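You operate a simulated robot arm through the tools that you are given. There is no shell and no other tool. Be economical: measure what you need, move in short steps, check, and stop when the job is done.

Carry out the task below with a simulated two-armed robot. There is one attempt and no reset: what you move stays moved.

TASK
Open the right cupboard door of the bench, take the gold jar and leave it on the upper shelf behind the right bench door and shut the door again. Take the silver cap and leave it in the grey tub. Open the side gate, fetch the white box and set it on the board of the grey stand, then shut the gate. Count the straw wads on the bench top, then put as many of the wide caps from the bench top on the top of the packing table. Open the chute lid. The order is free. Set down upright: gold jar, white box.

The check looks at the end state, three seconds after you hand in, the way a careful person would. Anything else that was tipped, shoved, dropped, spilled or broken makes it a failure. Lids that push on must go on centred and level and be pressed home; caps that screw on are set level and turned clockwise until they are tight.

THE ROBOT
Two 6-joint arms with two-finger parallel grippers on one trunk, on a base that drives. Base frame: it is fixed to the floor where the robot stands at the start and does not move with it; the origin is under the middle of the robot, x ahead of it, y to its left, z up; the surface under the hand at the start is at about z = 800. Lengths are in mm, angles in degrees, forces in N, time in s.
The left shoulder is at the start at [280, 185, 1080], the right one opposite. With the tool pointing down near the work surface each hand reaches from about 540 to 940 mm from the robot's upright axis, wherever it stands, measured 20 degrees to its own side. Places, roughly: board of the grey stand [3000, -900, 600]; chute lid [10700, 2100, 1000]; gold jar (7x7x10 cm) [1300, 600, 800]; grey tub (24x16x9 cm) [1400, 400, 800]; right cupboard door of the bench [600, -200, 400]; side gate [2600, -700, 600]; silver cap (5x5x3 cm) [1200, 0, 800]; straw wad (6x4x3 cm) [600, -300, 800]; top of the packing table [1100, -2900, 800]; upper shelf behind the right bench door (54x26 cm) [700, -320, 440]; white box (15x7x8 cm) [1100, -100, 800]; wide cap (6x6x4 cm) [500, -500, 800]. Payload 1.57 kg a hand.
The tool frame of a hand sits at the grasp point between the pads (the TCP): z along the fingers, y along the line on which they close. The tips reach 30 mm beyond it. Largest opening 80 mm; finger width 17, thickness 12; the body of the gripper, 40 by 82 mm, starts 80 mm behind the TCP.
Orientation is told as [roll, pitch, yaw] about the base's x, y, z axes, in that order, counted from this pose: with the fingers straight down and closing along the base's y, the tool's x points along the base's -x, its y along +y and its z along -z.

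THE INTERFACE
- The arms move only by the tool step_arm. It takes "left_steps", "right_steps" or both (then of equal length, played together; a hand with none holds still); each is a list of rows, each a list of 7 numbers: the shift along the tool's x, y, z in units of 30 mm (1.0 is 30 mm), then the turn, a rotation vector about the tool's x, y, z in units of 5 degrees (1.0 is 5 degrees), then the opening, from 0 (shut) to 1 (fully open). In form: [[dx, dy, dz, ax, ay, az, claw], ...]. A call has 1 to 8 rows; each row shifts and turns the commanded pose from where the row before left it, along the tool's axes as they then stand. A call with a number of a shift or a turn outside -1 to 1 is refused whole. Each row takes 0.2 s and may step no farther than 50 mm and 8.6 degrees from the row before; otherwise, or with a gripper value out of range, the whole call is refused. Where a pose cannot be reached the arm comes as near as it can. A force on the tool above 40 N (or 10 N above the force at the start of the call, whichever is more), or a blocked arm, ends the call early, and 0.2 s more pass. Each finger travels about 153 mm/s and halts on what it meets, pressing with about 43 N; the grip force reading is that of the motor and also rises with nothing between the fingers. The clock runs only during rows and for 0.2 s after the last one: add rows that do not move to give the fingers time. The reply holds the time, the measured pose of the TCP, the force on the tool along the base axes, the opening and the grip force, in the units named above and with some noise, with the torque about the TCP (base axes, N m) and any sound that the robot's microphone picked up, and new pictures: "pictures" is both (left out), scene, wrist or none (wrist: the cameras of the hands that moved).
- Cameras (640 x 400 px; columns grow to the right, rows downward): "scene" is now at [214.7, -39.2, 1505.9]; the picture's right is [-0.57, -0.82, 0.00], its down [-0.70, 0.49, -0.51] and it looks along [0.42, -0.29, -0.86] (base axes); focal length 214 px, centre (320, 200). "left" rides on the left gripper at [72, 7, -122] in its tool frame; the picture's right is [-0.09, 1.00, 0.00], its down [-0.84, -0.08, -0.54] and it looks along [-0.54, -0.05, 0.84] (tool axes); focal length 238 px, centre (320, 200). "right" rides on the right gripper at [72, -7, -122] in its tool frame; the picture's right is [0.09, 1.00, 0.00], its down [-0.84, 0.08, -0.54] and it looks along [-0.54, 0.05, 0.84] (tool axes); focal length 238 px, centre (320, 200). There is no depth. A picture from a camera that has moved, and an enlarged one, comes with that camera's place and axes in the base frame and with its lens.
- lift_body(by): slides the trunk up (or, below 0, down) by that many mm; the arms and the scene camera ride with it, the base frame stays. It gives what a move gives, with no picture.
- roll_base(legs): drives the robot by 1 to 6 legs, each [ahead, turn to the left] in mm and degrees, along the robot's own axes; the way and the turn of a leg run together, so that a leg with both is an arc; at most 1500 mm and 180 degrees a leg. The arms and the cameras ride along, it lands a little off, and it stops where it bumps. It gives what a move gives, and a new picture of the scene camera.
- turn_head(pan, tilt): turns the head with the scene camera to pan (to the left, within 86 degrees either way) and tilt (down, from -29 to 69), counted from straight ahead of the robot. It gives what a move gives, and a new picture of the scene camera.
- close_up(camera, box): a new picture of the part [left, top, right, bottom] of that camera's present view, enlarged. No time passes.
- finish_job(): hands the job in; it is judged then, once.

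Go step by step. Nothing tells you exact positions but the pictures and the camera data: compare them with the known pose of the tool, close in by small moves and look again before you grip or let go. The budget is 217 turns and 260 pictures, counting those below and the enlarged ones. Unless the task says otherwise, let go and move clear before handing in.

The tools are called by a JSON object that holds its "api" and its "payload". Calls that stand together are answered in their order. step_arm: Moves the arms, as the interface text tells. Its arguments: {"type":"object","properties":{"left_steps":{"type":"array","items":{"type":"array","items":{"type":"number"}}},"right_steps":{"type":"array","items":{"type":"array","items":{"type":"number"}}},"pictures":{"type":"string","enum":["both","scene","wrist","none"]}},"required":[]} The other tools are called the same way: lift_body (by) slides the trunk up or down; roll_base (legs) drives the base; turn_head (pan, tilt) turns the head that bears the scene camera; close_up (camera, box) takes an enlarged picture of a part of a camera's view; finish_job () hands the job in.

At the start:

```text
time: 0.0
left_position: [537.9, 40.1, 1038.5]
left_tool_rot: [0.0, 0.0, 0.0]
left_ft_force: [-0.2, -0.6, -0.5]
left_torque: [0.03, 0.04, 0.0]
left_width: 79.9
left_finger_force: 0.1
right_position: [448.0, -413.5, 1086.3]
right_tool_rot: [0.1, 0.0, -0.1]
right_ft_force: [-0.1, 0.4, -0.8]
right_torque: [-0.02, 0.03, 0.01]
right_width: 80.1
right_finger_force: 0.1
trunk travel left (down, up): [-775.0, 215.0]
robot x, y, heading: [-1.6, -3.7, -0.1]
head pan, tilt: [-35.0, 59.4]
```

scene: 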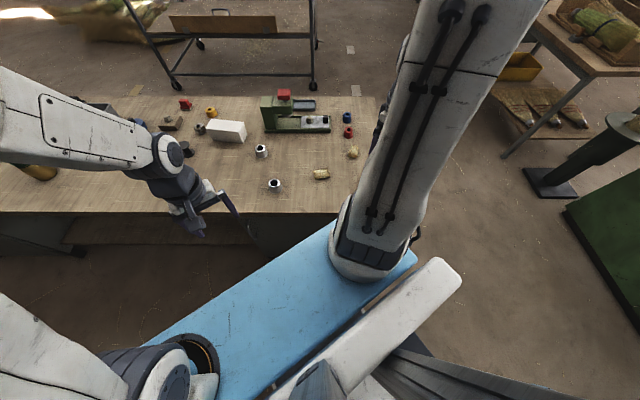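
right: 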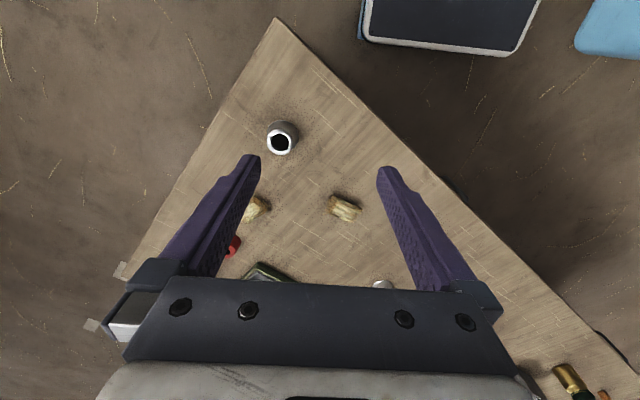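
left: 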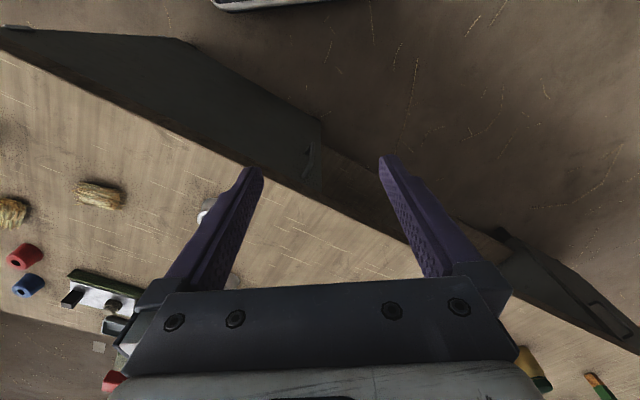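

The bench runs diagonally in front of the robot, with small objects on its top. I'll look around with the head first to locate everything.

{"api": "turn_head", "payload": {"pan": 0, "tilt": 40}}

{"api": "turn_head", "payload": {"pan": -60, "tilt": 25}}

{"api": "turn_head", "payload": {"pan": 30, "tilt": 40}}

{"api": "turn_head", "payload": {"pan": -10, "tilt": 10}}

```text
time: 1.0
left_position: [539.1, 39.8, 1037.0]
left_tool_rot: [0.0, 0.1, 0.0]
left_ft_force: [0.1, 0.0, 0.5]
left_torque: [0.01, -0.02, 0.0]
left_width: 80.0
left_finger_force: 0.1
right_position: [447.8, -413.4, 1084.8]
right_tool_rot: [0.0, 0.0, 0.1]
right_ft_force: [0.2, -0.2, 0.5]
right_torque: [0.02, 0.04, 0.0]
right_width: 80.1
right_finger_force: 0.0
trunk travel left (down, up): [-775.0, 215.0]
robot x, y, heading: [-2.8, 1.6, 0.0]
head pan, tilt: [0.0, 40.0]
camera scene: at [244.5, -0.6, 1531.8], right [0.0, -1.0, 0.0], down [-0.64, 0.0, -0.77], along [0.77, 0.0, -0.64], focal length 214 px, centre (320, 200)
```

scene: 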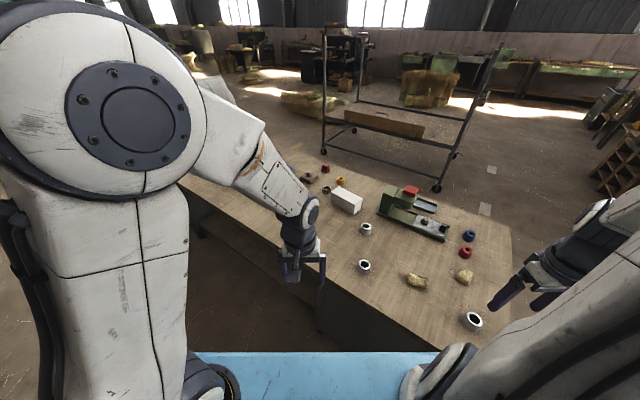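

```text
time: 2.3
left_position: [538.6, 40.4, 1037.6]
left_tool_rot: [0.0, -0.1, 0.0]
left_ft_force: [1.0, -0.5, 0.3]
left_torque: [0.0, 0.0, 0.0]
left_width: 80.1
left_finger_force: 0.0
right_position: [448.0, -412.2, 1085.0]
right_tool_rot: [0.1, 0.0, 0.0]
right_ft_force: [-0.8, 0.1, 0.0]
right_torque: [-0.03, 0.01, 0.0]
right_width: 80.0
right_finger_force: 0.0
trunk travel left (down, up): [-775.0, 215.0]
robot x, y, heading: [-3.1, -0.1, 0.1]
head pan, tilt: [-60.0, 25.0]
camera scene: at [205.6, -80.3, 1555.2], right [-0.87, -0.5, 0.0], down [-0.21, 0.37, -0.91], along [0.45, -0.78, -0.42], focal length 214 px, centre (320, 200)
```

scene: 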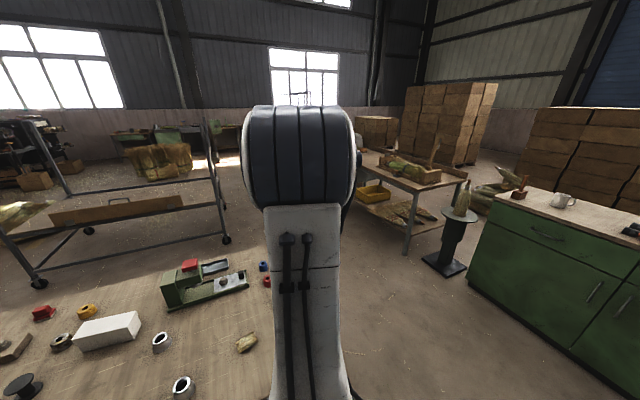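

```text
time: 4.0
left_position: [538.7, 40.9, 1037.2]
left_tool_rot: [0.0, 0.0, 0.0]
left_ft_force: [0.0, 0.4, -0.1]
left_torque: [-0.01, 0.0, -0.03]
left_width: 80.1
left_finger_force: 0.0
right_position: [447.7, -412.4, 1084.7]
right_tool_rot: [0.0, 0.0, 0.1]
right_ft_force: [1.4, 0.4, 0.3]
right_torque: [-0.04, 0.0, -0.02]
right_width: 80.0
right_finger_force: 0.2
trunk travel left (down, up): [-775.0, 215.0]
robot x, y, heading: [0.2, 2.7, -0.0]
head pan, tilt: [30.0, 40.0]
camera scene: at [233.2, 41.9, 1531.9], right [0.5, -0.87, 0.0], down [-0.56, -0.32, -0.77], along [0.66, 0.38, -0.64], focal length 214 px, centre (320, 200)
```

scene: 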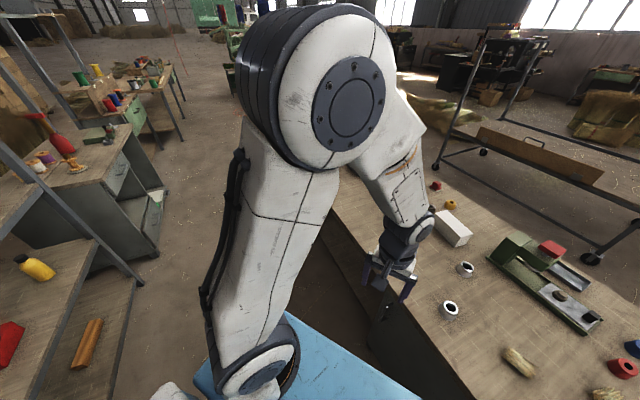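

```text
time: 5.0
left_position: [538.6, 40.7, 1037.2]
left_tool_rot: [-0.1, 0.0, 0.0]
left_ft_force: [-0.1, -0.2, -0.7]
left_torque: [0.03, -0.02, 0.0]
left_width: 80.3
left_finger_force: 0.1
right_position: [448.1, -412.5, 1085.5]
right_tool_rot: [0.0, -0.1, -0.1]
right_ft_force: [-0.5, -0.2, 0.2]
right_torque: [-0.01, -0.03, 0.0]
right_width: 80.0
right_finger_force: 0.2
trunk travel left (down, up): [-775.0, 215.0]
robot x, y, heading: [0.0, -3.5, 0.1]
head pan, tilt: [-10.0, 10.0]
camera scene: at [251.1, -16.6, 1579.5], right [-0.17, -0.98, 0.0], down [-0.17, 0.03, -0.98], along [0.97, -0.17, -0.17], focal length 214 px, centre (320, 200)
```

scene: 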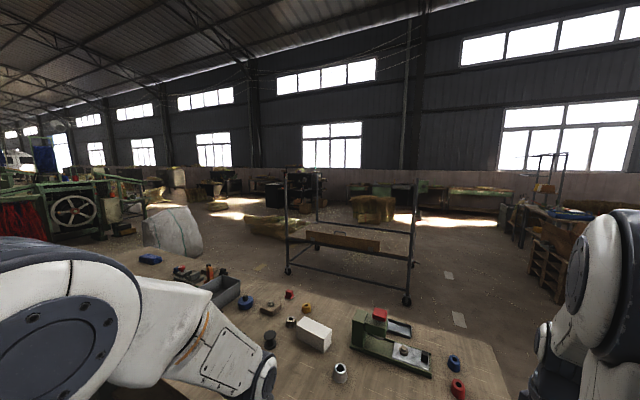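

The bench top carries a white box, a vice-like thing, wads, caps. I need enlarged views to identify each.

{"api": "turn_head", "payload": {"pan": -15, "tilt": 45}}

{"api": "close_up", "payload": {"camera": "scene", "box": [200, 100, 360, 200]}}

{"api": "close_up", "payload": {"camera": "scene", "box": [260, 150, 480, 290]}}

```text
time: 6.0
left_position: [538.0, 41.0, 1039.0]
left_tool_rot: [0.1, 0.0, 0.0]
left_ft_force: [0.6, -0.2, -0.4]
left_torque: [0.03, -0.02, -0.01]
left_width: 79.8
left_finger_force: 0.0
right_position: [447.4, -414.0, 1085.7]
right_tool_rot: [-0.1, 0.1, -0.1]
right_ft_force: [-0.1, -0.3, 0.0]
right_torque: [-0.02, 0.01, 0.0]
right_width: 80.2
right_finger_force: 0.1
trunk travel left (down, up): [-775.0, 215.0]
robot x, y, heading: [3.7, -0.0, -0.1]
head pan, tilt: [-15.0, 45.0]
camera scene: at [238.1, -21.6, 1524.7], right [-0.26, -0.97, 0.0], down [-0.68, 0.18, -0.71], along [0.68, -0.18, -0.71], focal length 214 px, centre (320, 200)
```

scene: 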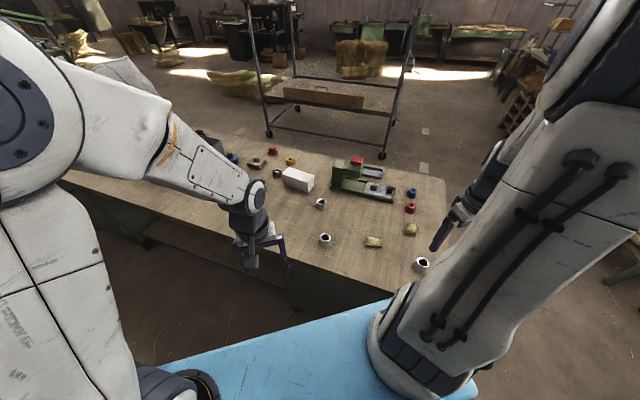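

```text
4.00 times, centred on (280, 150) of scene
camera zoom: at [238.1, -21.6, 1524.7], right [-0.26, -0.97, 0.0], down [-0.68, 0.18, -0.71], along [0.68, -0.18, -0.71], focal length 858 px, centre (480, 400)
```

zoom: 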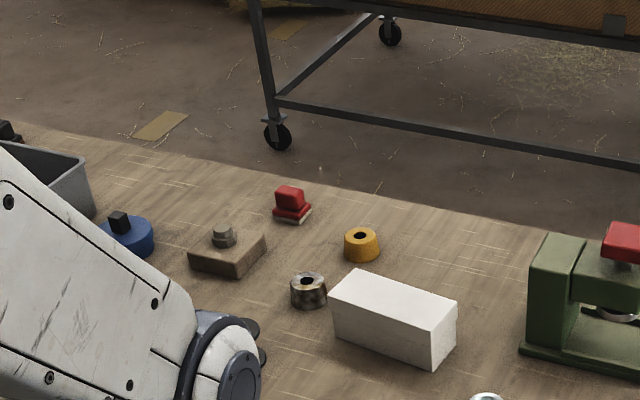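

```text
2.86 times, centred on (370, 220) of scene
camera zoom: at [238.1, -21.6, 1524.7], right [-0.26, -0.97, 0.0], down [-0.68, 0.18, -0.71], along [0.68, -0.18, -0.71], focal length 613 px, centre (177, 143)
```

zoom: 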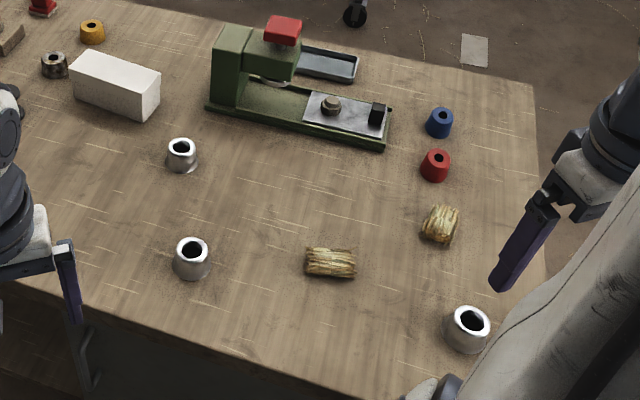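

I take the bench to be turned about 35° from the robot. I'll square up to it and look at its full length.

{"api": "roll_base", "payload": {"legs": [[0, -35]]}}

{"api": "turn_head", "payload": {"pan": 50, "tilt": 30}}

```text
time: 8.1
left_position: [463.9, -275.6, 1037.7]
left_tool_rot: [0.1, 0.0, -35.1]
left_ft_force: [-0.3, 0.3, 0.0]
left_torque: [0.02, -0.02, 0.01]
left_width: 80.0
left_finger_force: 0.1
right_position: [128.5, -595.2, 1086.2]
right_tool_rot: [0.0, 0.0, -35.1]
right_ft_force: [-0.4, 0.1, 0.6]
right_torque: [0.01, -0.03, 0.0]
right_width: 79.9
right_finger_force: 0.0
trunk travel left (down, up): [-775.0, 215.0]
robot x, y, heading: [1.9, 1.8, -35.3]
head pan, tilt: [-15.0, 45.0]
camera scene: at [182.3, -155.2, 1524.6], right [-0.77, -0.64, 0.0], down [-0.45, 0.54, -0.71], along [0.45, -0.54, -0.71], focal length 214 px, centre (320, 200)
```

scene: 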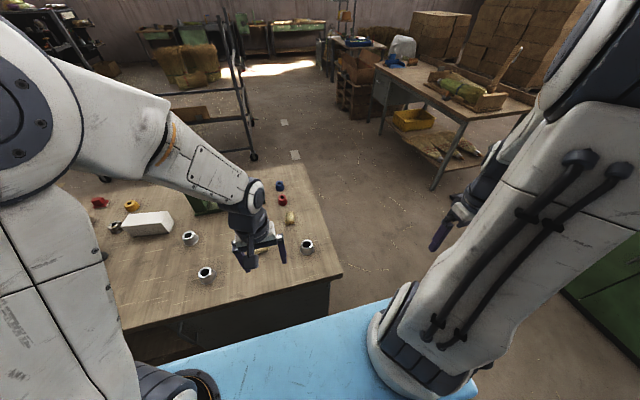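

```text
time: 9.5
left_position: [464.2, -276.4, 1037.2]
left_tool_rot: [0.0, 0.1, -35.1]
left_ft_force: [-0.5, 0.3, 0.3]
left_torque: [-0.01, 0.02, 0.01]
left_width: 79.9
left_finger_force: 0.0
right_position: [129.4, -595.5, 1086.4]
right_tool_rot: [0.1, 0.0, -35.0]
right_ft_force: [-0.5, -0.5, -0.7]
right_torque: [0.0, -0.02, 0.0]
right_width: 80.0
right_finger_force: 0.1
trunk travel left (down, up): [-775.0, 215.0]
robot x, y, heading: [-2.5, 0.3, -35.3]
head pan, tilt: [50.0, 30.0]
camera scene: at [217.6, -69.8, 1547.2], right [0.25, -0.97, 0.0], down [-0.48, -0.13, -0.87], along [0.84, 0.22, -0.5], focal length 214 px, centre (320, 200)
```

scene: 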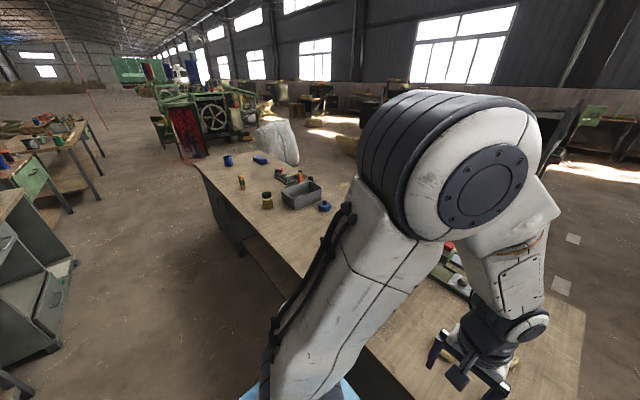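

I see the left half of the bench now; I'll enlarge it.

{"api": "close_up", "payload": {"camera": "scene", "box": [190, 140, 360, 240]}}

{"api": "turn_head", "payload": {"pan": 12, "tilt": 30}}

```text
3.76 times, centred on (275, 190) of scene
camera zoom: at [217.6, -69.8, 1547.2], right [0.25, -0.97, 0.0], down [-0.48, -0.13, -0.87], along [0.84, 0.22, -0.5], focal length 807 px, centre (489, 238)
```

zoom: 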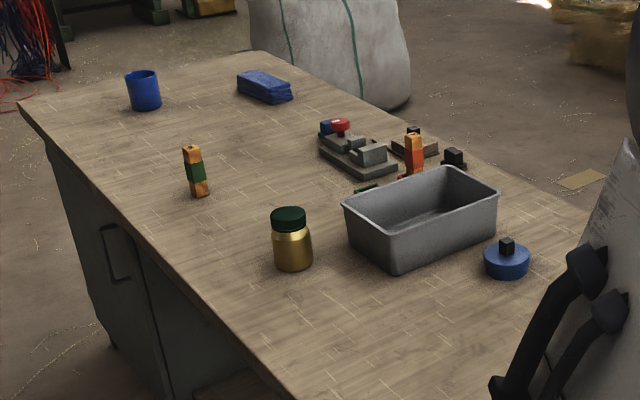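

```text
time: 10.5
left_position: [464.2, -276.5, 1037.3]
left_tool_rot: [0.0, 0.0, -35.1]
left_ft_force: [0.0, 0.1, 0.1]
left_torque: [0.01, 0.0, 0.02]
left_width: 80.1
left_finger_force: 0.0
right_position: [128.1, -595.6, 1085.3]
right_tool_rot: [-0.1, -0.1, -35.2]
right_ft_force: [-0.1, -0.3, 0.0]
right_torque: [0.01, 0.0, 0.03]
right_width: 80.1
right_finger_force: 0.1
trunk travel left (down, up): [-775.0, 215.0]
robot x, y, heading: [-3.3, 1.4, -35.3]
head pan, tilt: [12.0, 30.0]
camera scene: at [213.3, -128.4, 1547.2], right [-0.39, -0.92, 0.0], down [-0.46, 0.2, -0.87], along [0.8, -0.34, -0.5], focal length 214 px, centre (320, 200)
```

scene: 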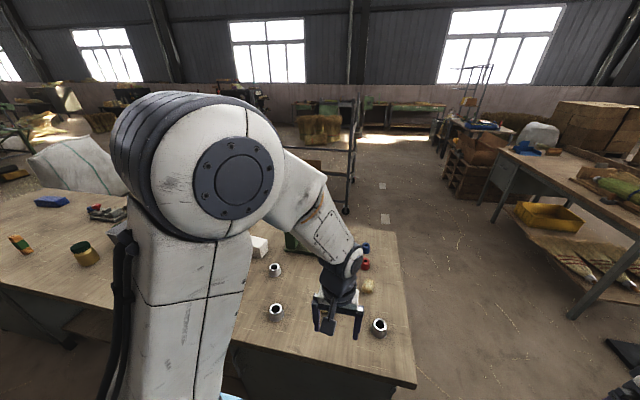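

Gold jar (green lid), grey tub and others are clear. I'll bring both hands over the two nearest chrome caps and inspect with the wrist cameras.

{"api": "step_arm", "payload": {"left_steps": [[-0.525, 0.93, 0.4, 0, 0, 0, 1], [-0.525, 0.93, 0.4, 0, 0, 0, 1], [-0.525, 0.93, 0.4, 0, 0, 0, 1], [-0.525, 0.93, 0.4, 0, 0, 0, 1], [-0.525, 0.93, 0.4, 0, 0, 0, 1], [-0.525, 0.93, 0.4, 0, 0, 0, 1], [-0.3, 0.93, 0.4, 0, 0, 0, 1], [0, 0.93, 0.4, 0, 0, 0, 1]], "right_steps": [[-0.8, 1, 0.5, 0, 0, 0, 1], [-0.8, 1, 0.5, 0, 0, 0, 1], [-0.8, 1, 0.5, 0, 0, 0, 1], [-0.8, 1, 0.5, 0, 0, 0, 1], [-0.8, 1, 0.5, 0, 0, 0, 1], [-0.8, 1, 0.5, 0, 0, 0, 1], [-0.8, 1, 0.5, 0, 0, 0, 1], [-0.8, 1, 0.5, 0, 0, 0, 1]]}}

```text
time: 12.3
left_position: [676.2, -155.7, 940.5]
left_tool_rot: [0.0, 0.0, -35.2]
left_ft_force: [0.2, 0.0, 0.2]
left_torque: [-0.05, 0.0, 0.01]
left_width: 80.1
left_finger_force: 0.0
right_position: [423.0, -509.7, 965.2]
right_tool_rot: [0.0, 0.0, -35.2]
right_ft_force: [-0.7, 0.6, -0.5]
right_torque: [-0.02, -0.01, -0.01]
right_width: 79.9
right_finger_force: 0.1
trunk travel left (down, up): [-775.0, 215.0]
robot x, y, heading: [1.3, 1.3, -35.5]
head pan, tilt: [12.0, 30.0]
camera scene: at [213.0, -128.6, 1547.3], right [-0.39, -0.92, 0.0], down [-0.46, 0.2, -0.87], along [0.8, -0.34, -0.5], focal length 214 px, centre (320, 200)
camera right: at [360.6, -475.2, 1086.7], right [0.5, 0.87, 0.0], down [0.73, -0.42, 0.54], along [0.47, -0.27, -0.84], focal length 238 px, centre (320, 200)
camera left: at [622.8, -108.7, 1063.0], right [0.65, 0.76, 0.0], down [0.64, -0.54, 0.54], along [0.41, -0.35, -0.84], focal length 238 px, centre (320, 200)
```

scene: 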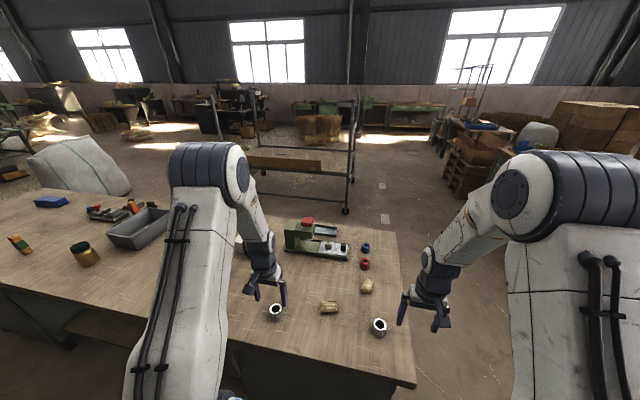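
right: 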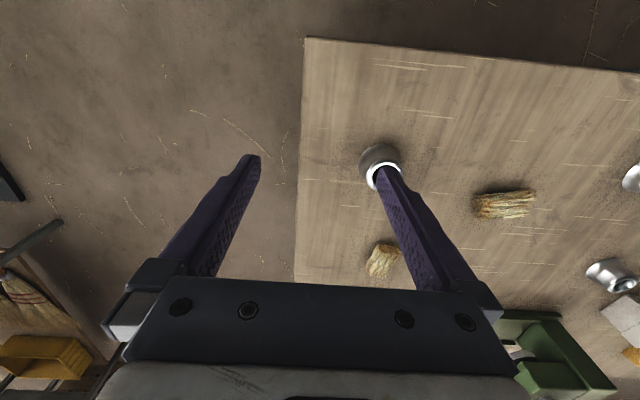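
left: 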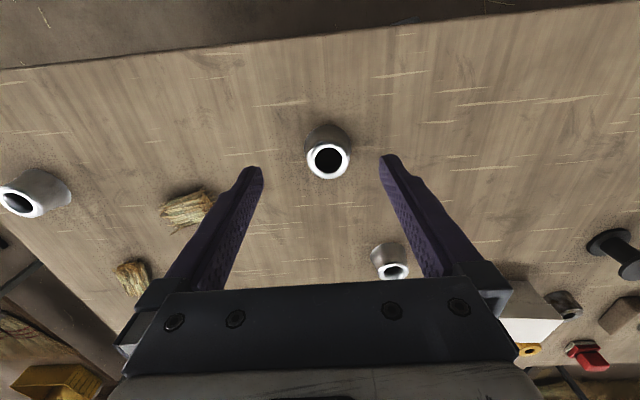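

I'll enlarge the wrist views to measure the caps and compare their sizes.

{"api": "close_up", "payload": {"camera": "left", "box": [260, 100, 420, 200]}}

{"api": "close_up", "payload": {"camera": "scene", "box": [240, 220, 400, 340]}}

{"api": "close_up", "payload": {"camera": "left", "box": [480, 220, 640, 370]}}

```text
4.00 times, centred on (340, 150) of left
camera zoom: at [622.8, -108.7, 1063.0], right [0.65, 0.76, 0.0], down [0.64, -0.54, 0.54], along [0.41, -0.35, -0.84], focal length 953 px, centre (240, 400)
```

zoom: 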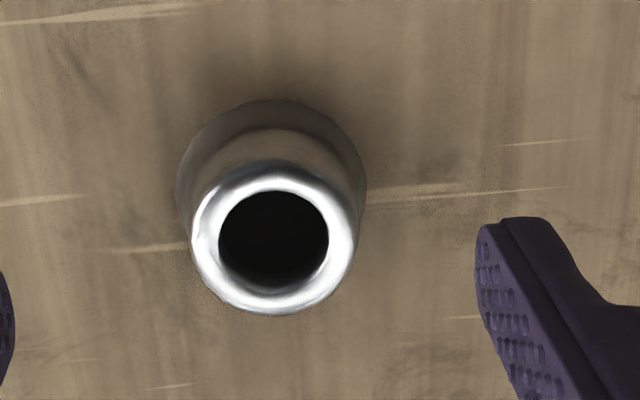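

```text
3.33 times, centred on (320, 280) of scene
camera zoom: at [213.0, -128.6, 1547.3], right [-0.39, -0.92, 0.0], down [-0.46, 0.2, -0.87], along [0.8, -0.34, -0.5], focal length 715 px, centre (320, -67)
```

zoom: 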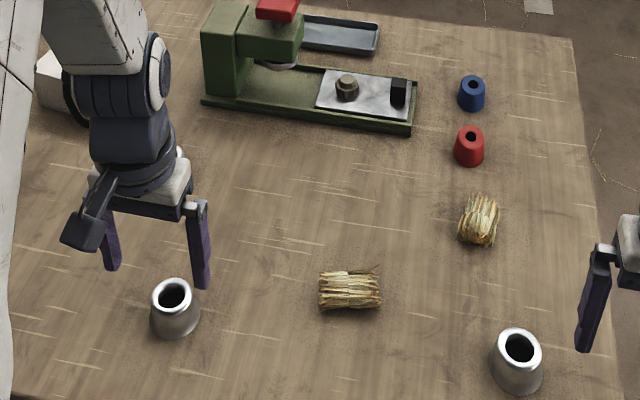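

```text
2.67 times, centred on (560, 295) of left
camera zoom: at [622.8, -108.7, 1063.0], right [0.65, 0.76, 0.0], down [0.64, -0.54, 0.54], along [0.41, -0.35, -0.84], focal length 636 px, centre (-320, -53)
```

zoom: 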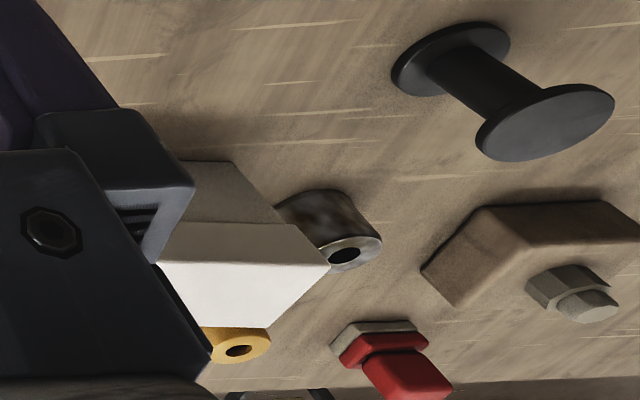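

The chrome caps are about 57 mm wide and 40 high, so these are the wide caps; the mottled metal one near the white box should be the silver cap. I move both hands into line and lower partway.

{"api": "step_arm", "payload": {"left_steps": [[-0.43, 0.12, 0, 0, 0, 0, 1], [-0.43, 0.12, 0, 0, 0, 0, 1], [0, 0, 0.9, 0, 0, 0, 1], [0, 0, 0.9, 0, 0, 0, 1]], "right_steps": [[-0.4, 0.85, 0, 0, 0, 0, 1], [-0.4, 0.85, 0, 0, 0, 0, 1], [-0.4, 0.85, 0.8, 0, 0, 0, 1], [-0.4, 0, 0.8, 0, 0, 0, 1]], "pictures": "wrist"}}

```text
time: 13.3
left_position: [704.6, -163.8, 884.4]
left_tool_rot: [0.0, -0.1, -35.0]
left_ft_force: [-0.5, 0.1, 0.4]
left_torque: [0.0, -0.02, 0.01]
left_width: 80.1
left_finger_force: 0.0
right_position: [505.5, -474.3, 915.1]
right_tool_rot: [0.0, 0.1, -35.1]
right_ft_force: [-0.1, 0.3, 0.7]
right_torque: [0.0, -0.04, 0.01]
right_width: 79.9
right_finger_force: 0.0
trunk travel left (down, up): [-775.0, 215.0]
robot x, y, heading: [1.6, -2.1, -35.0]
head pan, tilt: [12.0, 30.0]
camera right: at [442.6, -439.3, 1037.8], right [0.5, 0.87, 0.0], down [0.73, -0.42, 0.54], along [0.47, -0.27, -0.84], focal length 238 px, centre (320, 200)
camera left: at [651.0, -116.7, 1007.3], right [0.65, 0.76, 0.0], down [0.64, -0.54, 0.54], along [0.41, -0.35, -0.84], focal length 238 px, centre (320, 200)
```

right: 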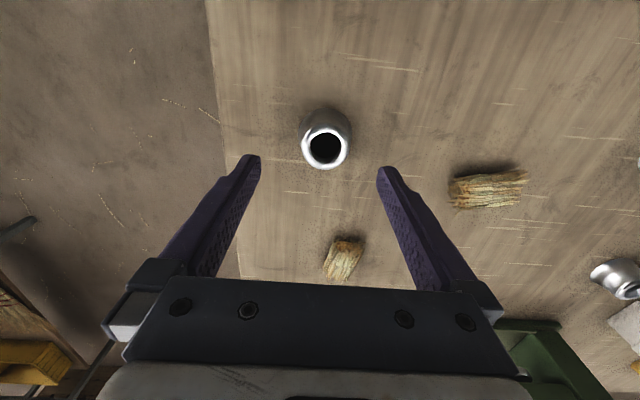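
left: 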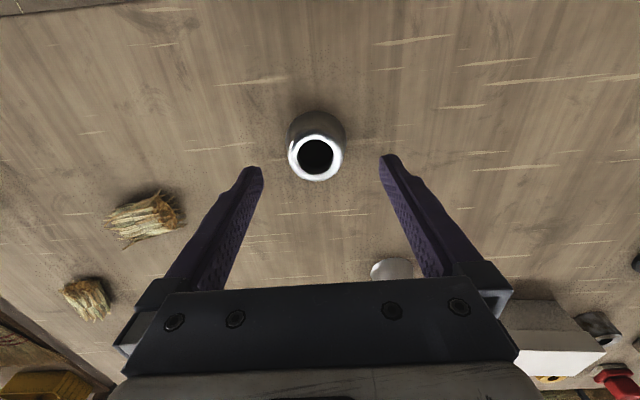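

Both hands are centred over their caps. Lower and grip.

{"api": "step_arm", "payload": {"left_steps": [[0, 0, 0.8, 0, 0, 0, 1], [0, 0, 0.8, 0, 0, 0, 1], [0, 0, 0, 0, 0, 0, 1], [0, 0, 0, 0, 0, 0, 0], [0, 0, 0, 0, 0, 0, 0], [0, 0, 0, 0, 0, 0, 0]], "right_steps": [[0, 0.1, 0.88, 0, 0, 0, 1], [0, 0, 0.88, 0, 0, 0, 1], [0, 0, 0.88, 0, 0, 0, 1], [0, 0, 0, 0, 0, 0, 0], [0, 0, 0, 0, 0, 0, 0], [0, 0, 0, 0, 0, 0, 0]], "pictures": "wrist"}}

```text
time: 14.7
left_position: [705.0, -163.8, 836.2]
left_tool_rot: [0.0, 0.0, -35.2]
left_ft_force: [-0.4, -0.2, 0.2]
left_torque: [-0.02, -0.02, -0.02]
left_width: 54.8
left_finger_force: 42.8
right_position: [508.7, -472.9, 838.3]
right_tool_rot: [0.0, 0.0, -35.1]
right_ft_force: [0.2, 0.5, 1.7]
right_torque: [-0.06, 0.0, 0.03]
right_width: 54.7
right_finger_force: 42.9
trunk travel left (down, up): [-775.0, 215.0]
robot x, y, heading: [-1.0, 0.4, -35.4]
head pan, tilt: [12.0, 30.0]
camera right: at [445.4, -437.1, 960.4], right [0.5, 0.87, 0.0], down [0.73, -0.42, 0.54], along [0.47, -0.27, -0.84], focal length 238 px, centre (320, 200)
camera left: at [650.6, -116.0, 959.1], right [0.65, 0.76, 0.0], down [0.64, -0.54, 0.54], along [0.41, -0.35, -0.84], focal length 238 px, centre (320, 200)
```

right: 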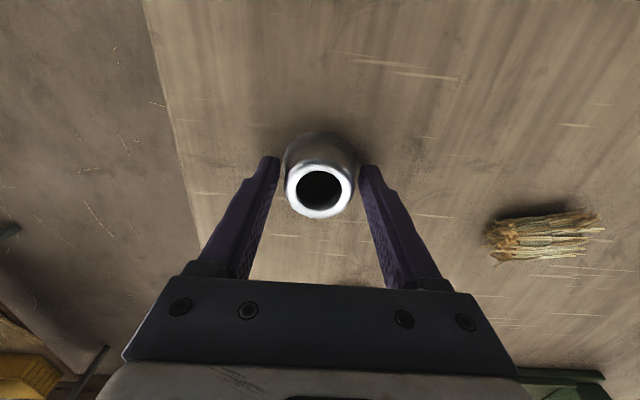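
left: 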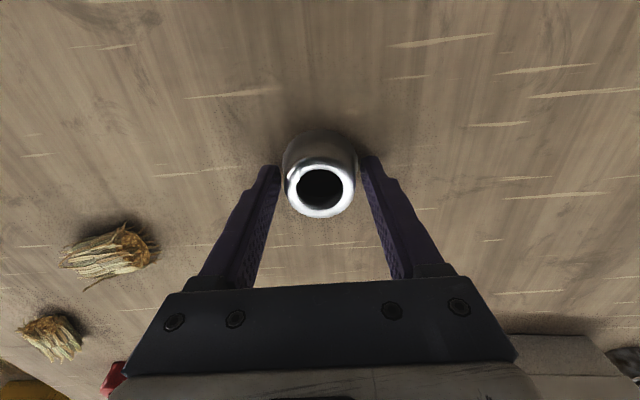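

Both caps are gripped at 55 mm. I lift them.

{"api": "step_arm", "payload": {"left_steps": [[0, 0, -1, 0, 0, 0, 0], [0, 0, -1, 0, 0, 0, 0], [0, 0, -1, 0, 0, 0, 0], [0, 0, -1, 0, 0, 0, 0], [0.8, -0.3, -1, 0, 0, 0, 0], [0.8, -0.3, -1, 0, 0, 0, 0], [0.8, -0.3, -1, 0, 0, 0, 0], [0.8, -0.3, 0, 0, 0, 0, 0]], "right_steps": [[0, 0, -1, 0, 0, 0, 0], [0, 0, -1, 0, 0, 0, 0], [0, 0, -1, 0, 0, 0, 0], [0, 0, -1, 0, 0, 0, 0], [0.8, -0.8, -1, 0, 0, 0, 0], [0.8, -0.8, -1, 0, 0, 0, 0], [0.8, -0.8, -1, 0, 0, 0, 0], [0.8, -0.8, 0, 0, 0, 0, 0]], "pictures": "none"}}

{"api": "turn_head", "payload": {"pan": 12, "tilt": 40}}

{"api": "close_up", "payload": {"camera": "scene", "box": [0, 100, 400, 350]}}

{"api": "turn_head", "payload": {"pan": -35, "tilt": 30}}

```text
time: 16.5
left_position: [603.5, -137.1, 1049.0]
left_tool_rot: [0.0, 0.0, -35.0]
left_ft_force: [0.0, 0.5, 1.1]
left_torque: [0.01, 0.02, 0.01]
left_width: 0.0
left_finger_force: 21.4
right_position: [376.4, -494.1, 1050.9]
right_tool_rot: [0.1, 0.0, -35.1]
right_ft_force: [-0.2, 0.2, -0.1]
right_torque: [0.0, -0.02, 0.0]
right_width: 0.0
right_finger_force: 21.2
trunk travel left (down, up): [-775.0, 215.0]
robot x, y, heading: [-0.3, 2.8, -35.1]
head pan, tilt: [12.0, 30.0]
```

```text
time: 17.2
left_position: [604.9, -138.3, 1048.9]
left_tool_rot: [0.1, 0.0, -35.1]
left_ft_force: [0.2, 0.4, 0.3]
left_torque: [-0.01, 0.01, 0.04]
left_width: 0.1
left_finger_force: 21.6
right_position: [377.1, -492.7, 1052.0]
right_tool_rot: [-0.1, 0.0, -35.0]
right_ft_force: [0.2, 0.2, -0.2]
right_torque: [0.03, 0.02, 0.01]
right_width: 0.0
right_finger_force: 21.2
trunk travel left (down, up): [-775.0, 215.0]
robot x, y, heading: [0.7, 2.7, -35.4]
head pan, tilt: [12.0, 40.0]
camera scene: at [208.3, -126.3, 1531.9], right [-0.39, -0.92, 0.0], down [-0.59, 0.25, -0.77], along [0.7, -0.3, -0.64], focal length 214 px, centre (320, 200)
```

scene: 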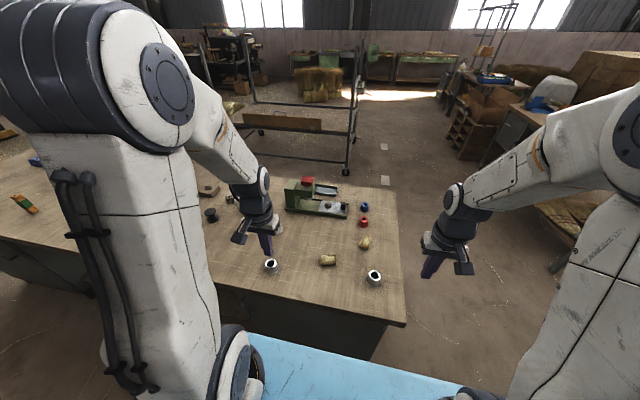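

```text
1.60 times, centred on (200, 225) of scene
camera zoom: at [208.3, -126.3, 1531.9], right [-0.39, -0.92, 0.0], down [-0.59, 0.25, -0.77], along [0.7, -0.3, -0.64], focal length 343 px, centre (512, 160)
```

zoom: 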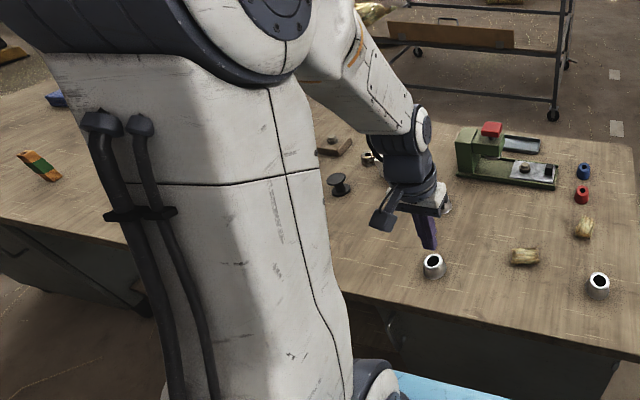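

```text
time: 18.4
left_position: [604.9, -137.9, 1048.6]
left_tool_rot: [0.0, 0.0, -35.0]
left_ft_force: [-0.1, 1.0, -0.3]
left_torque: [-0.01, -0.01, 0.02]
left_width: 0.2
left_finger_force: 21.5
right_position: [377.3, -494.4, 1050.4]
right_tool_rot: [0.0, -0.1, -35.1]
right_ft_force: [0.1, -1.3, 0.4]
right_torque: [0.02, 0.01, -0.03]
right_width: 0.0
right_finger_force: 21.6
trunk travel left (down, up): [-775.0, 215.0]
robot x, y, heading: [0.1, 2.0, -35.3]
head pan, tilt: [-35.0, 30.0]
camera scene: at [160.9, -177.8, 1547.2], right [-0.94, -0.34, 0.0], down [-0.17, 0.47, -0.87], along [0.29, -0.81, -0.5], focal length 214 px, centre (320, 200)
```

scene: 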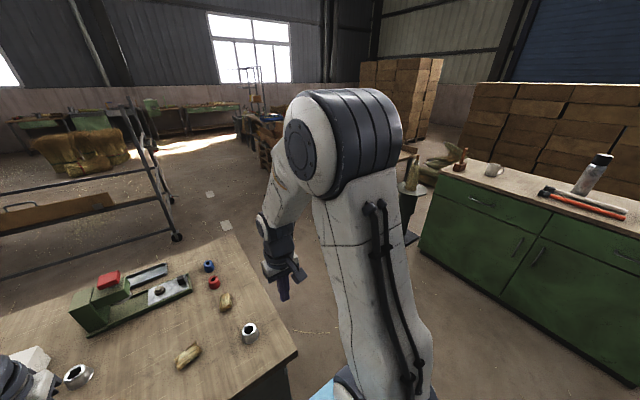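

The caps slipped out of the fingers: they taper. Both still stand upright; I look at their side profile to find a better grip.

{"api": "close_up", "payload": {"camera": "scene", "box": [230, 310, 270, 350]}}

{"api": "close_up", "payload": {"camera": "scene", "box": [50, 350, 110, 400]}}

```text
10.00 times, centred on (250, 330) of scene
camera zoom: at [160.9, -177.8, 1547.2], right [-0.94, -0.34, 0.0], down [-0.17, 0.47, -0.87], along [0.29, -0.81, -0.5], focal length 2145 px, centre (1020, -1100)
```

zoom: 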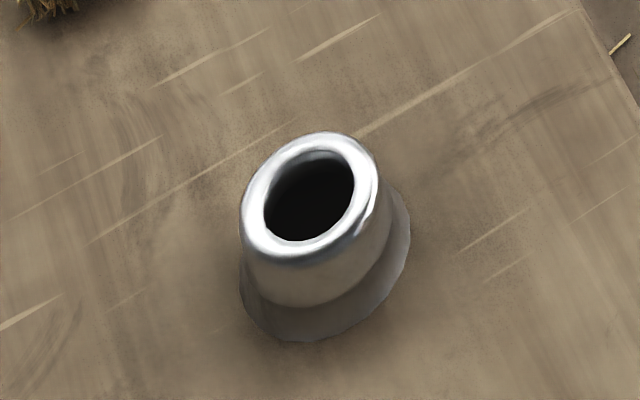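

```text
8.00 times, centred on (80, 375) of scene
camera zoom: at [160.9, -177.8, 1547.2], right [-0.94, -0.34, 0.0], down [-0.17, 0.47, -0.87], along [0.29, -0.81, -0.5], focal length 1716 px, centre (2240, -1200)
```

zoom: 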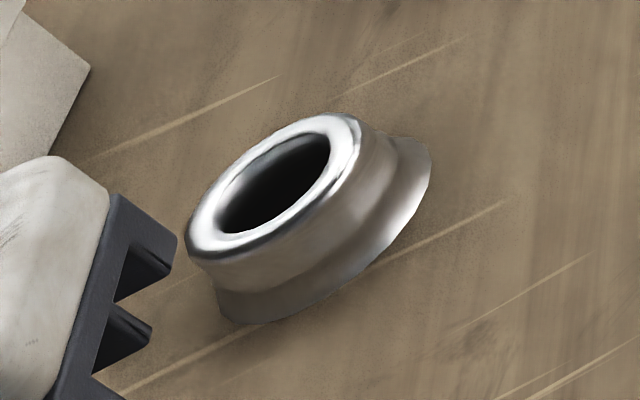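

The caps have a flared skirt below and a straight upper collar. I'll grip only the collar, with the tips ending above the flare.

{"api": "step_arm", "payload": {"left_steps": [[-0.8, 0.3, 0.5, 0, 0, 0, 1], [-0.8, 0.3, 0.5, 0, 0, 0, 1], [-0.8, 0.3, 1, 0, 0, 0, 1], [-0.8, 0.3, 1, 0, 0, 0, 1], [0, 0, 1, 0, 0, 0, 1], [0, 0, 1, 0, 0, 0, 1]], "right_steps": [[-0.8, 0.8, 0.5, 0, 0, 0, 1], [-0.8, 0.8, 0.5, 0, 0, 0, 1], [-0.8, 0.8, 1, 0, 0, 0, 1], [-0.8, 0.8, 1, 0, 0, 0, 1], [0, 0, 1, 0, 0, 0, 1], [0, 0, 1, 0, 0, 0, 1]], "pictures": "wrist"}}

```text
time: 19.8
left_position: [702.8, -162.3, 901.3]
left_tool_rot: [0.1, 0.0, -35.1]
left_ft_force: [-0.1, -0.1, -0.2]
left_torque: [0.0, 0.01, 0.02]
left_width: 80.1
left_finger_force: 0.0
right_position: [506.7, -472.4, 896.5]
right_tool_rot: [0.0, -0.1, -35.2]
right_ft_force: [-1.0, 0.1, 0.0]
right_torque: [-0.04, -0.02, 0.03]
right_width: 80.1
right_finger_force: 0.1
trunk travel left (down, up): [-775.0, 215.0]
robot x, y, heading: [-0.1, -1.2, -35.1]
head pan, tilt: [-35.0, 30.0]
camera right: at [443.5, -437.6, 1018.9], right [0.5, 0.87, 0.0], down [0.73, -0.42, 0.54], along [0.47, -0.27, -0.84], focal length 238 px, centre (320, 200)
camera left: at [647.8, -115.8, 1021.9], right [0.65, 0.76, 0.0], down [0.64, -0.54, 0.54], along [0.41, -0.35, -0.84], focal length 238 px, centre (320, 200)
```

right: 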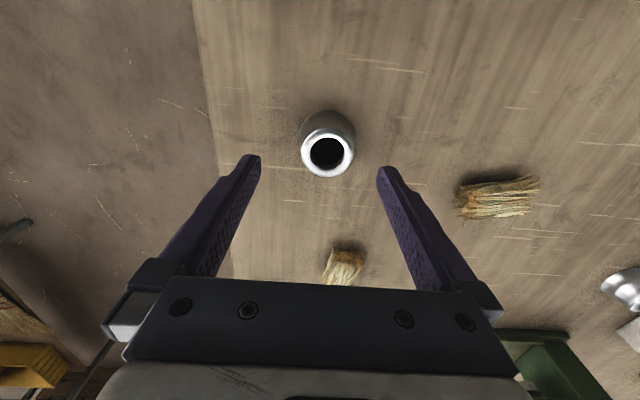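
left: 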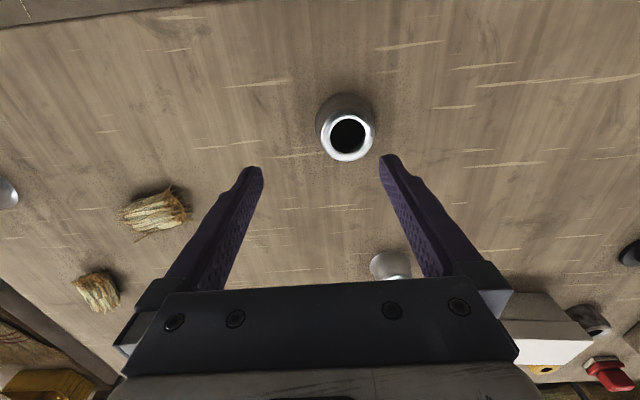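

{"api": "step_arm", "payload": {"left_steps": [[0.32, 0.71, 0, 0, 0, 0, 1], [0, 0, 0.92, 0, 0, 0, 1], [0, 0, 0.92, 0, 0, 0, 1], [0, 0, 0, 0, 0, 0, 0], [0, 0, 0, 0, 0, 0, 0], [0, 0, 0, 0, 0, 0, 0], [0, 0, -0.5, 0, 0, 0, 0], [0, 0, -0.5, 0, 0, 0, 0]], "right_steps": [[0, 0.15, 0, 0, 0, 0, 1], [0, 0, 0.84, 0, 0, 0, 1], [0, 0, 0.84, 0, 0, 0, 1], [0, 0, 0, 0, 0, 0, 0], [0, 0, 0, 0, 0, 0, 0], [0, 0, 0, 0, 0, 0, 0], [0, 0, -0.5, 0, 0, 0, 0], [0, 0, -0.5, 0, 0, 0, 0]], "pictures": "wrist"}}

```text
time: 21.6
left_position: [707.4, -139.7, 875.9]
left_tool_rot: [0.0, 0.0, -35.1]
left_ft_force: [-0.3, -0.5, -0.2]
left_torque: [0.01, 0.02, -0.02]
left_width: 52.8
left_finger_force: 43.0
right_position: [510.6, -467.6, 878.4]
right_tool_rot: [0.0, 0.1, -35.2]
right_ft_force: [-0.6, 0.2, 0.2]
right_torque: [0.0, 0.05, -0.01]
right_width: 51.1
right_finger_force: 42.8
trunk travel left (down, up): [-775.0, 215.0]
robot x, y, heading: [1.2, 1.8, -35.3]
head pan, tilt: [-35.0, 30.0]
camera right: at [447.9, -433.0, 1000.5], right [0.5, 0.87, 0.0], down [0.73, -0.42, 0.54], along [0.47, -0.27, -0.84], focal length 238 px, centre (320, 200)
camera left: at [652.6, -92.9, 997.1], right [0.65, 0.76, 0.0], down [0.64, -0.54, 0.54], along [0.41, -0.35, -0.84], focal length 238 px, centre (320, 200)
```

right: 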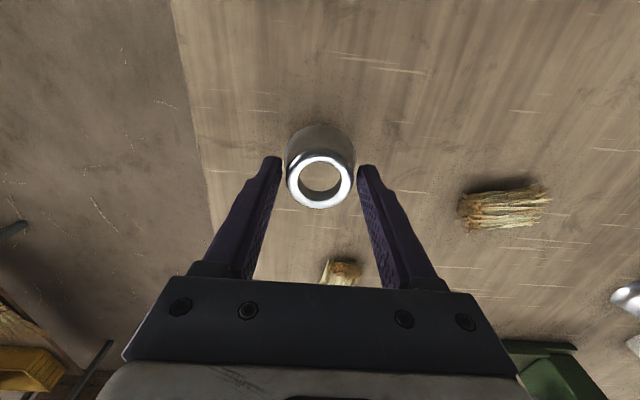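
left: 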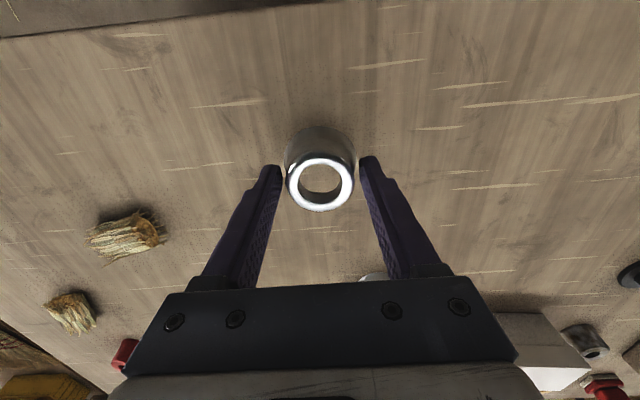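

Held off the bench now. I raise a little more slowly and see whether the opening changes.

{"api": "step_arm", "payload": {"left_steps": [[0, 0, -0.3, 0, 0, 0, 0], [0, 0, -0.3, 0, 0, 0, 0], [0, 0, -0.3, 0, 0, 0, 0], [0, 0, -0.3, 0, 0, 0, 0], [0, 0, 0, 0, 0, 0, 0]], "right_steps": [[0, 0, -0.3, 0, 0, 0, 0], [0, 0, -0.3, 0, 0, 0, 0], [0, 0, -0.3, 0, 0, 0, 0], [0, 0, -0.3, 0, 0, 0, 0], [0, 0, 0, 0, 0, 0, 0]], "pictures": "wrist"}}

```text
time: 22.8
left_position: [705.2, -138.2, 909.1]
left_tool_rot: [0.0, 0.1, -35.0]
left_ft_force: [0.2, -0.1, -0.2]
left_torque: [0.0, -0.01, 0.01]
left_width: 52.7
left_finger_force: 42.3
right_position: [511.1, -468.8, 914.5]
right_tool_rot: [0.0, 0.0, -35.1]
right_ft_force: [-0.6, -0.3, -1.0]
right_torque: [0.01, 0.0, 0.0]
right_width: 51.4
right_finger_force: 43.1
trunk travel left (down, up): [-775.0, 215.0]
robot x, y, heading: [-0.7, 2.4, -35.5]
head pan, tilt: [-35.0, 30.0]
camera right: at [447.9, -433.9, 1035.6], right [0.5, 0.87, 0.0], down [0.73, -0.42, 0.54], along [0.47, -0.27, -0.84], focal length 238 px, centre (320, 200)
camera left: at [652.7, -93.1, 1032.3], right [0.65, 0.76, 0.0], down [0.64, -0.54, 0.54], along [0.41, -0.35, -0.84], focal length 238 px, centre (320, 200)
```

right: 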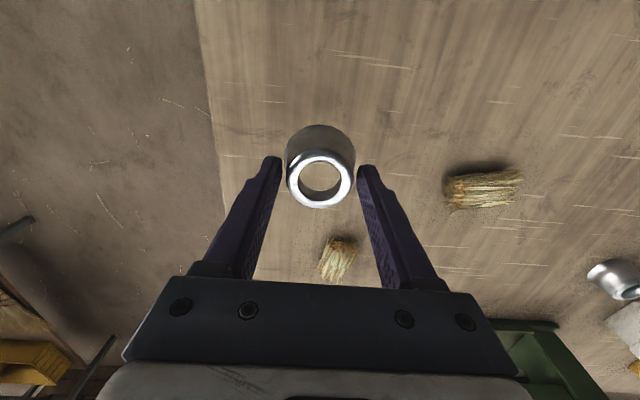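
left: 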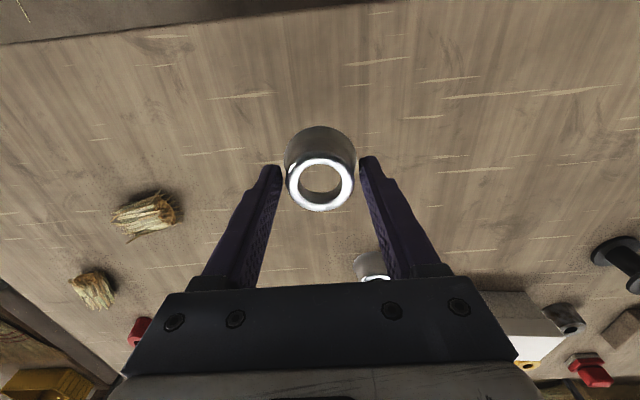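

Stable grip. I raise the caps and drive around the bench's right end toward the packing table.

{"api": "step_arm", "payload": {"left_steps": [[0.2, -0.2, -0.5, 0, 0, 0, 0], [0.3, -0.5, -0.6, 0, 0, 0, 0], [0.3, -0.5, -0.6, 0, 0, 0, 0], [0.3, -0.5, -0.6, 0, 0, 0, 0], [0.2, -0.3, -0.5, 0, 0, 0, 0], [0, 0, 0, 0, 0, 0, 0]], "right_steps": [[0.2, -0.2, -0.5, 0, 0, 0, 0], [0.3, -0.5, -0.6, 0, 0, 0, 0], [0.3, -0.5, -0.6, 0, 0, 0, 0], [0.3, -0.5, -0.6, 0, 0, 0, 0], [0.2, -0.3, -0.5, 0, 0, 0, 0], [0, 0, 0, 0, 0, 0, 0]], "pictures": "none"}}

{"api": "roll_base", "payload": {"legs": [[-150, 0], [0, -90], [800, 0]]}}

{"api": "turn_head", "payload": {"pan": 40, "tilt": 30}}

```text
time: 24.2
left_position: [639.7, -164.1, 994.9]
left_tool_rot: [0.0, 0.1, -35.1]
left_ft_force: [-1.0, 0.2, 0.0]
left_torque: [0.01, 0.0, -0.01]
left_width: 52.5
left_finger_force: 42.9
right_position: [447.1, -495.6, 996.5]
right_tool_rot: [0.0, 0.1, -35.1]
right_ft_force: [0.6, 0.2, -0.2]
right_torque: [-0.01, 0.02, 0.03]
right_width: 51.3
right_finger_force: 42.7
trunk travel left (down, up): [-775.0, 215.0]
robot x, y, heading: [-2.8, -1.2, -35.2]
head pan, tilt: [-35.0, 30.0]
```

```text
time: 33.2
left_position: [-726.6, -1216.8, 995.4]
left_tool_rot: [0.0, 0.0, -124.1]
left_ft_force: [0.4, -0.2, -0.2]
left_torque: [0.01, 0.0, 0.01]
left_width: 52.0
left_finger_force: 42.7
right_position: [-1060.0, -1028.6, 997.2]
right_tool_rot: [0.1, 0.0, -124.1]
right_ft_force: [-0.1, 0.6, -0.6]
right_torque: [-0.04, 0.03, 0.01]
right_width: 48.3
right_finger_force: 42.9
trunk travel left (down, up): [-775.0, 215.0]
robot x, y, heading: [-571.2, -572.3, -124.3]
head pan, tilt: [-35.0, 30.0]
camera scene: at [-747.5, -738.0, 1547.2], right [-0.35, 0.94, 0.0], down [0.47, 0.18, -0.87], along [-0.81, -0.31, -0.5], focal length 214 px, centre (320, 200)
```

scene: 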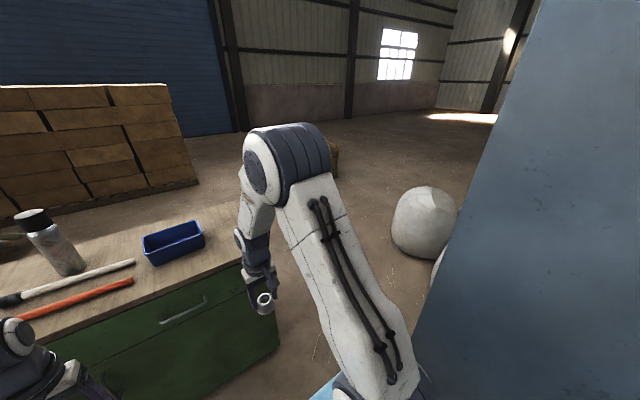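

```text
time: 34.7
left_position: [-725.5, -1216.6, 996.6]
left_tool_rot: [0.0, 0.0, -124.1]
left_ft_force: [0.2, -0.5, 0.4]
left_torque: [0.03, 0.01, 0.03]
left_width: 52.3
left_finger_force: 43.0
right_position: [-1060.1, -1026.9, 995.9]
right_tool_rot: [0.0, 0.0, -124.1]
right_ft_force: [-0.5, -0.4, 0.5]
right_torque: [-0.01, 0.01, 0.01]
right_width: 47.7
right_finger_force: 43.2
trunk travel left (down, up): [-775.0, 215.0]
robot x, y, heading: [-571.6, -569.5, -124.0]
head pan, tilt: [40.0, 30.0]
camera scene: at [-653.9, -796.1, 1547.2], right [-0.99, -0.1, 0.0], down [-0.05, 0.5, -0.87], along [0.09, -0.86, -0.5], focal length 214 px, centre (320, 200)
```

scene: 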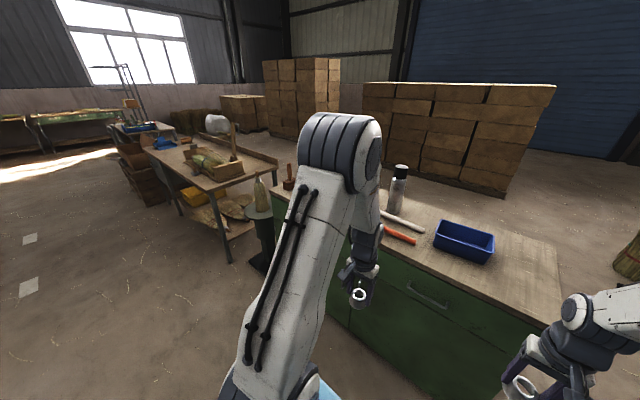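

The robot is near the green cabinet; the right grip narrows, so that cap may be slipping. I look closely.

{"api": "close_up", "payload": {"camera": "right", "box": [220, 100, 420, 240]}}

{"api": "close_up", "payload": {"camera": "scene", "box": [480, 280, 640, 400]}}

{"api": "close_up", "payload": {"camera": "left", "box": [220, 100, 420, 240]}}

```text
2.86 times, centred on (320, 170) of right
camera zoom: at [-1025.6, -966.3, 1118.3], right [0.88, -0.48, 0.0], down [-0.41, -0.74, 0.54], along [-0.26, -0.47, -0.84], focal length 681 px, centre (320, 286)
```

zoom: 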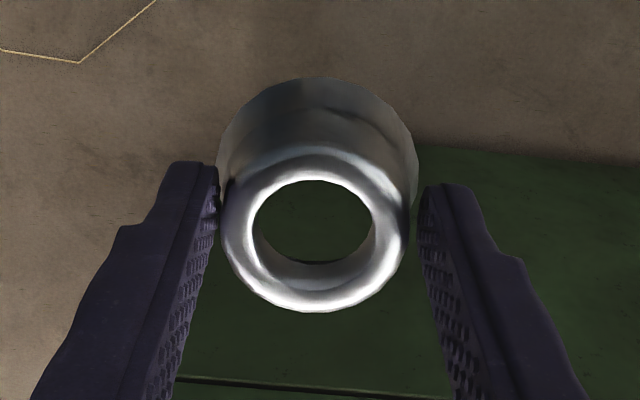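

```text
3.33 times, centred on (560, 340) of scene
camera zoom: at [-653.9, -796.1, 1547.2], right [-0.99, -0.1, 0.0], down [-0.05, 0.5, -0.87], along [0.09, -0.86, -0.5], focal length 715 px, centre (-480, -267)
```

zoom: 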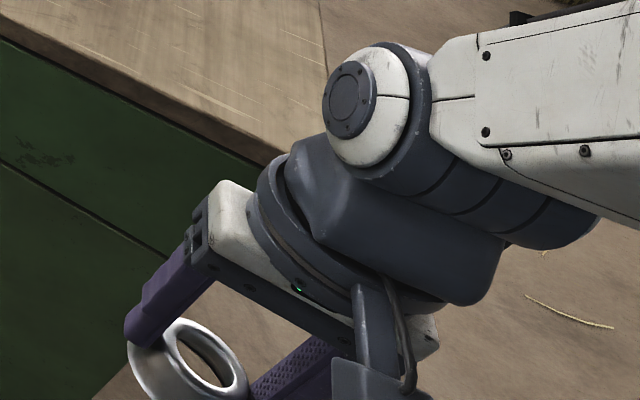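

```text
2.86 times, centred on (320, 170) of left
camera zoom: at [-679.0, -1161.1, 1118.2], right [0.77, -0.64, 0.0], down [-0.53, -0.65, 0.54], along [-0.34, -0.42, -0.84], focal length 681 px, centre (320, 286)
```

zoom: 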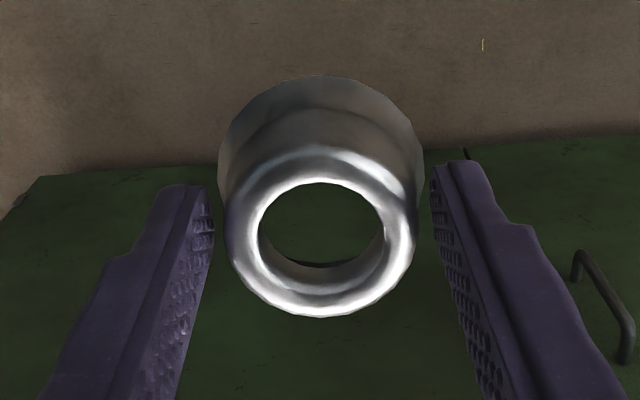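

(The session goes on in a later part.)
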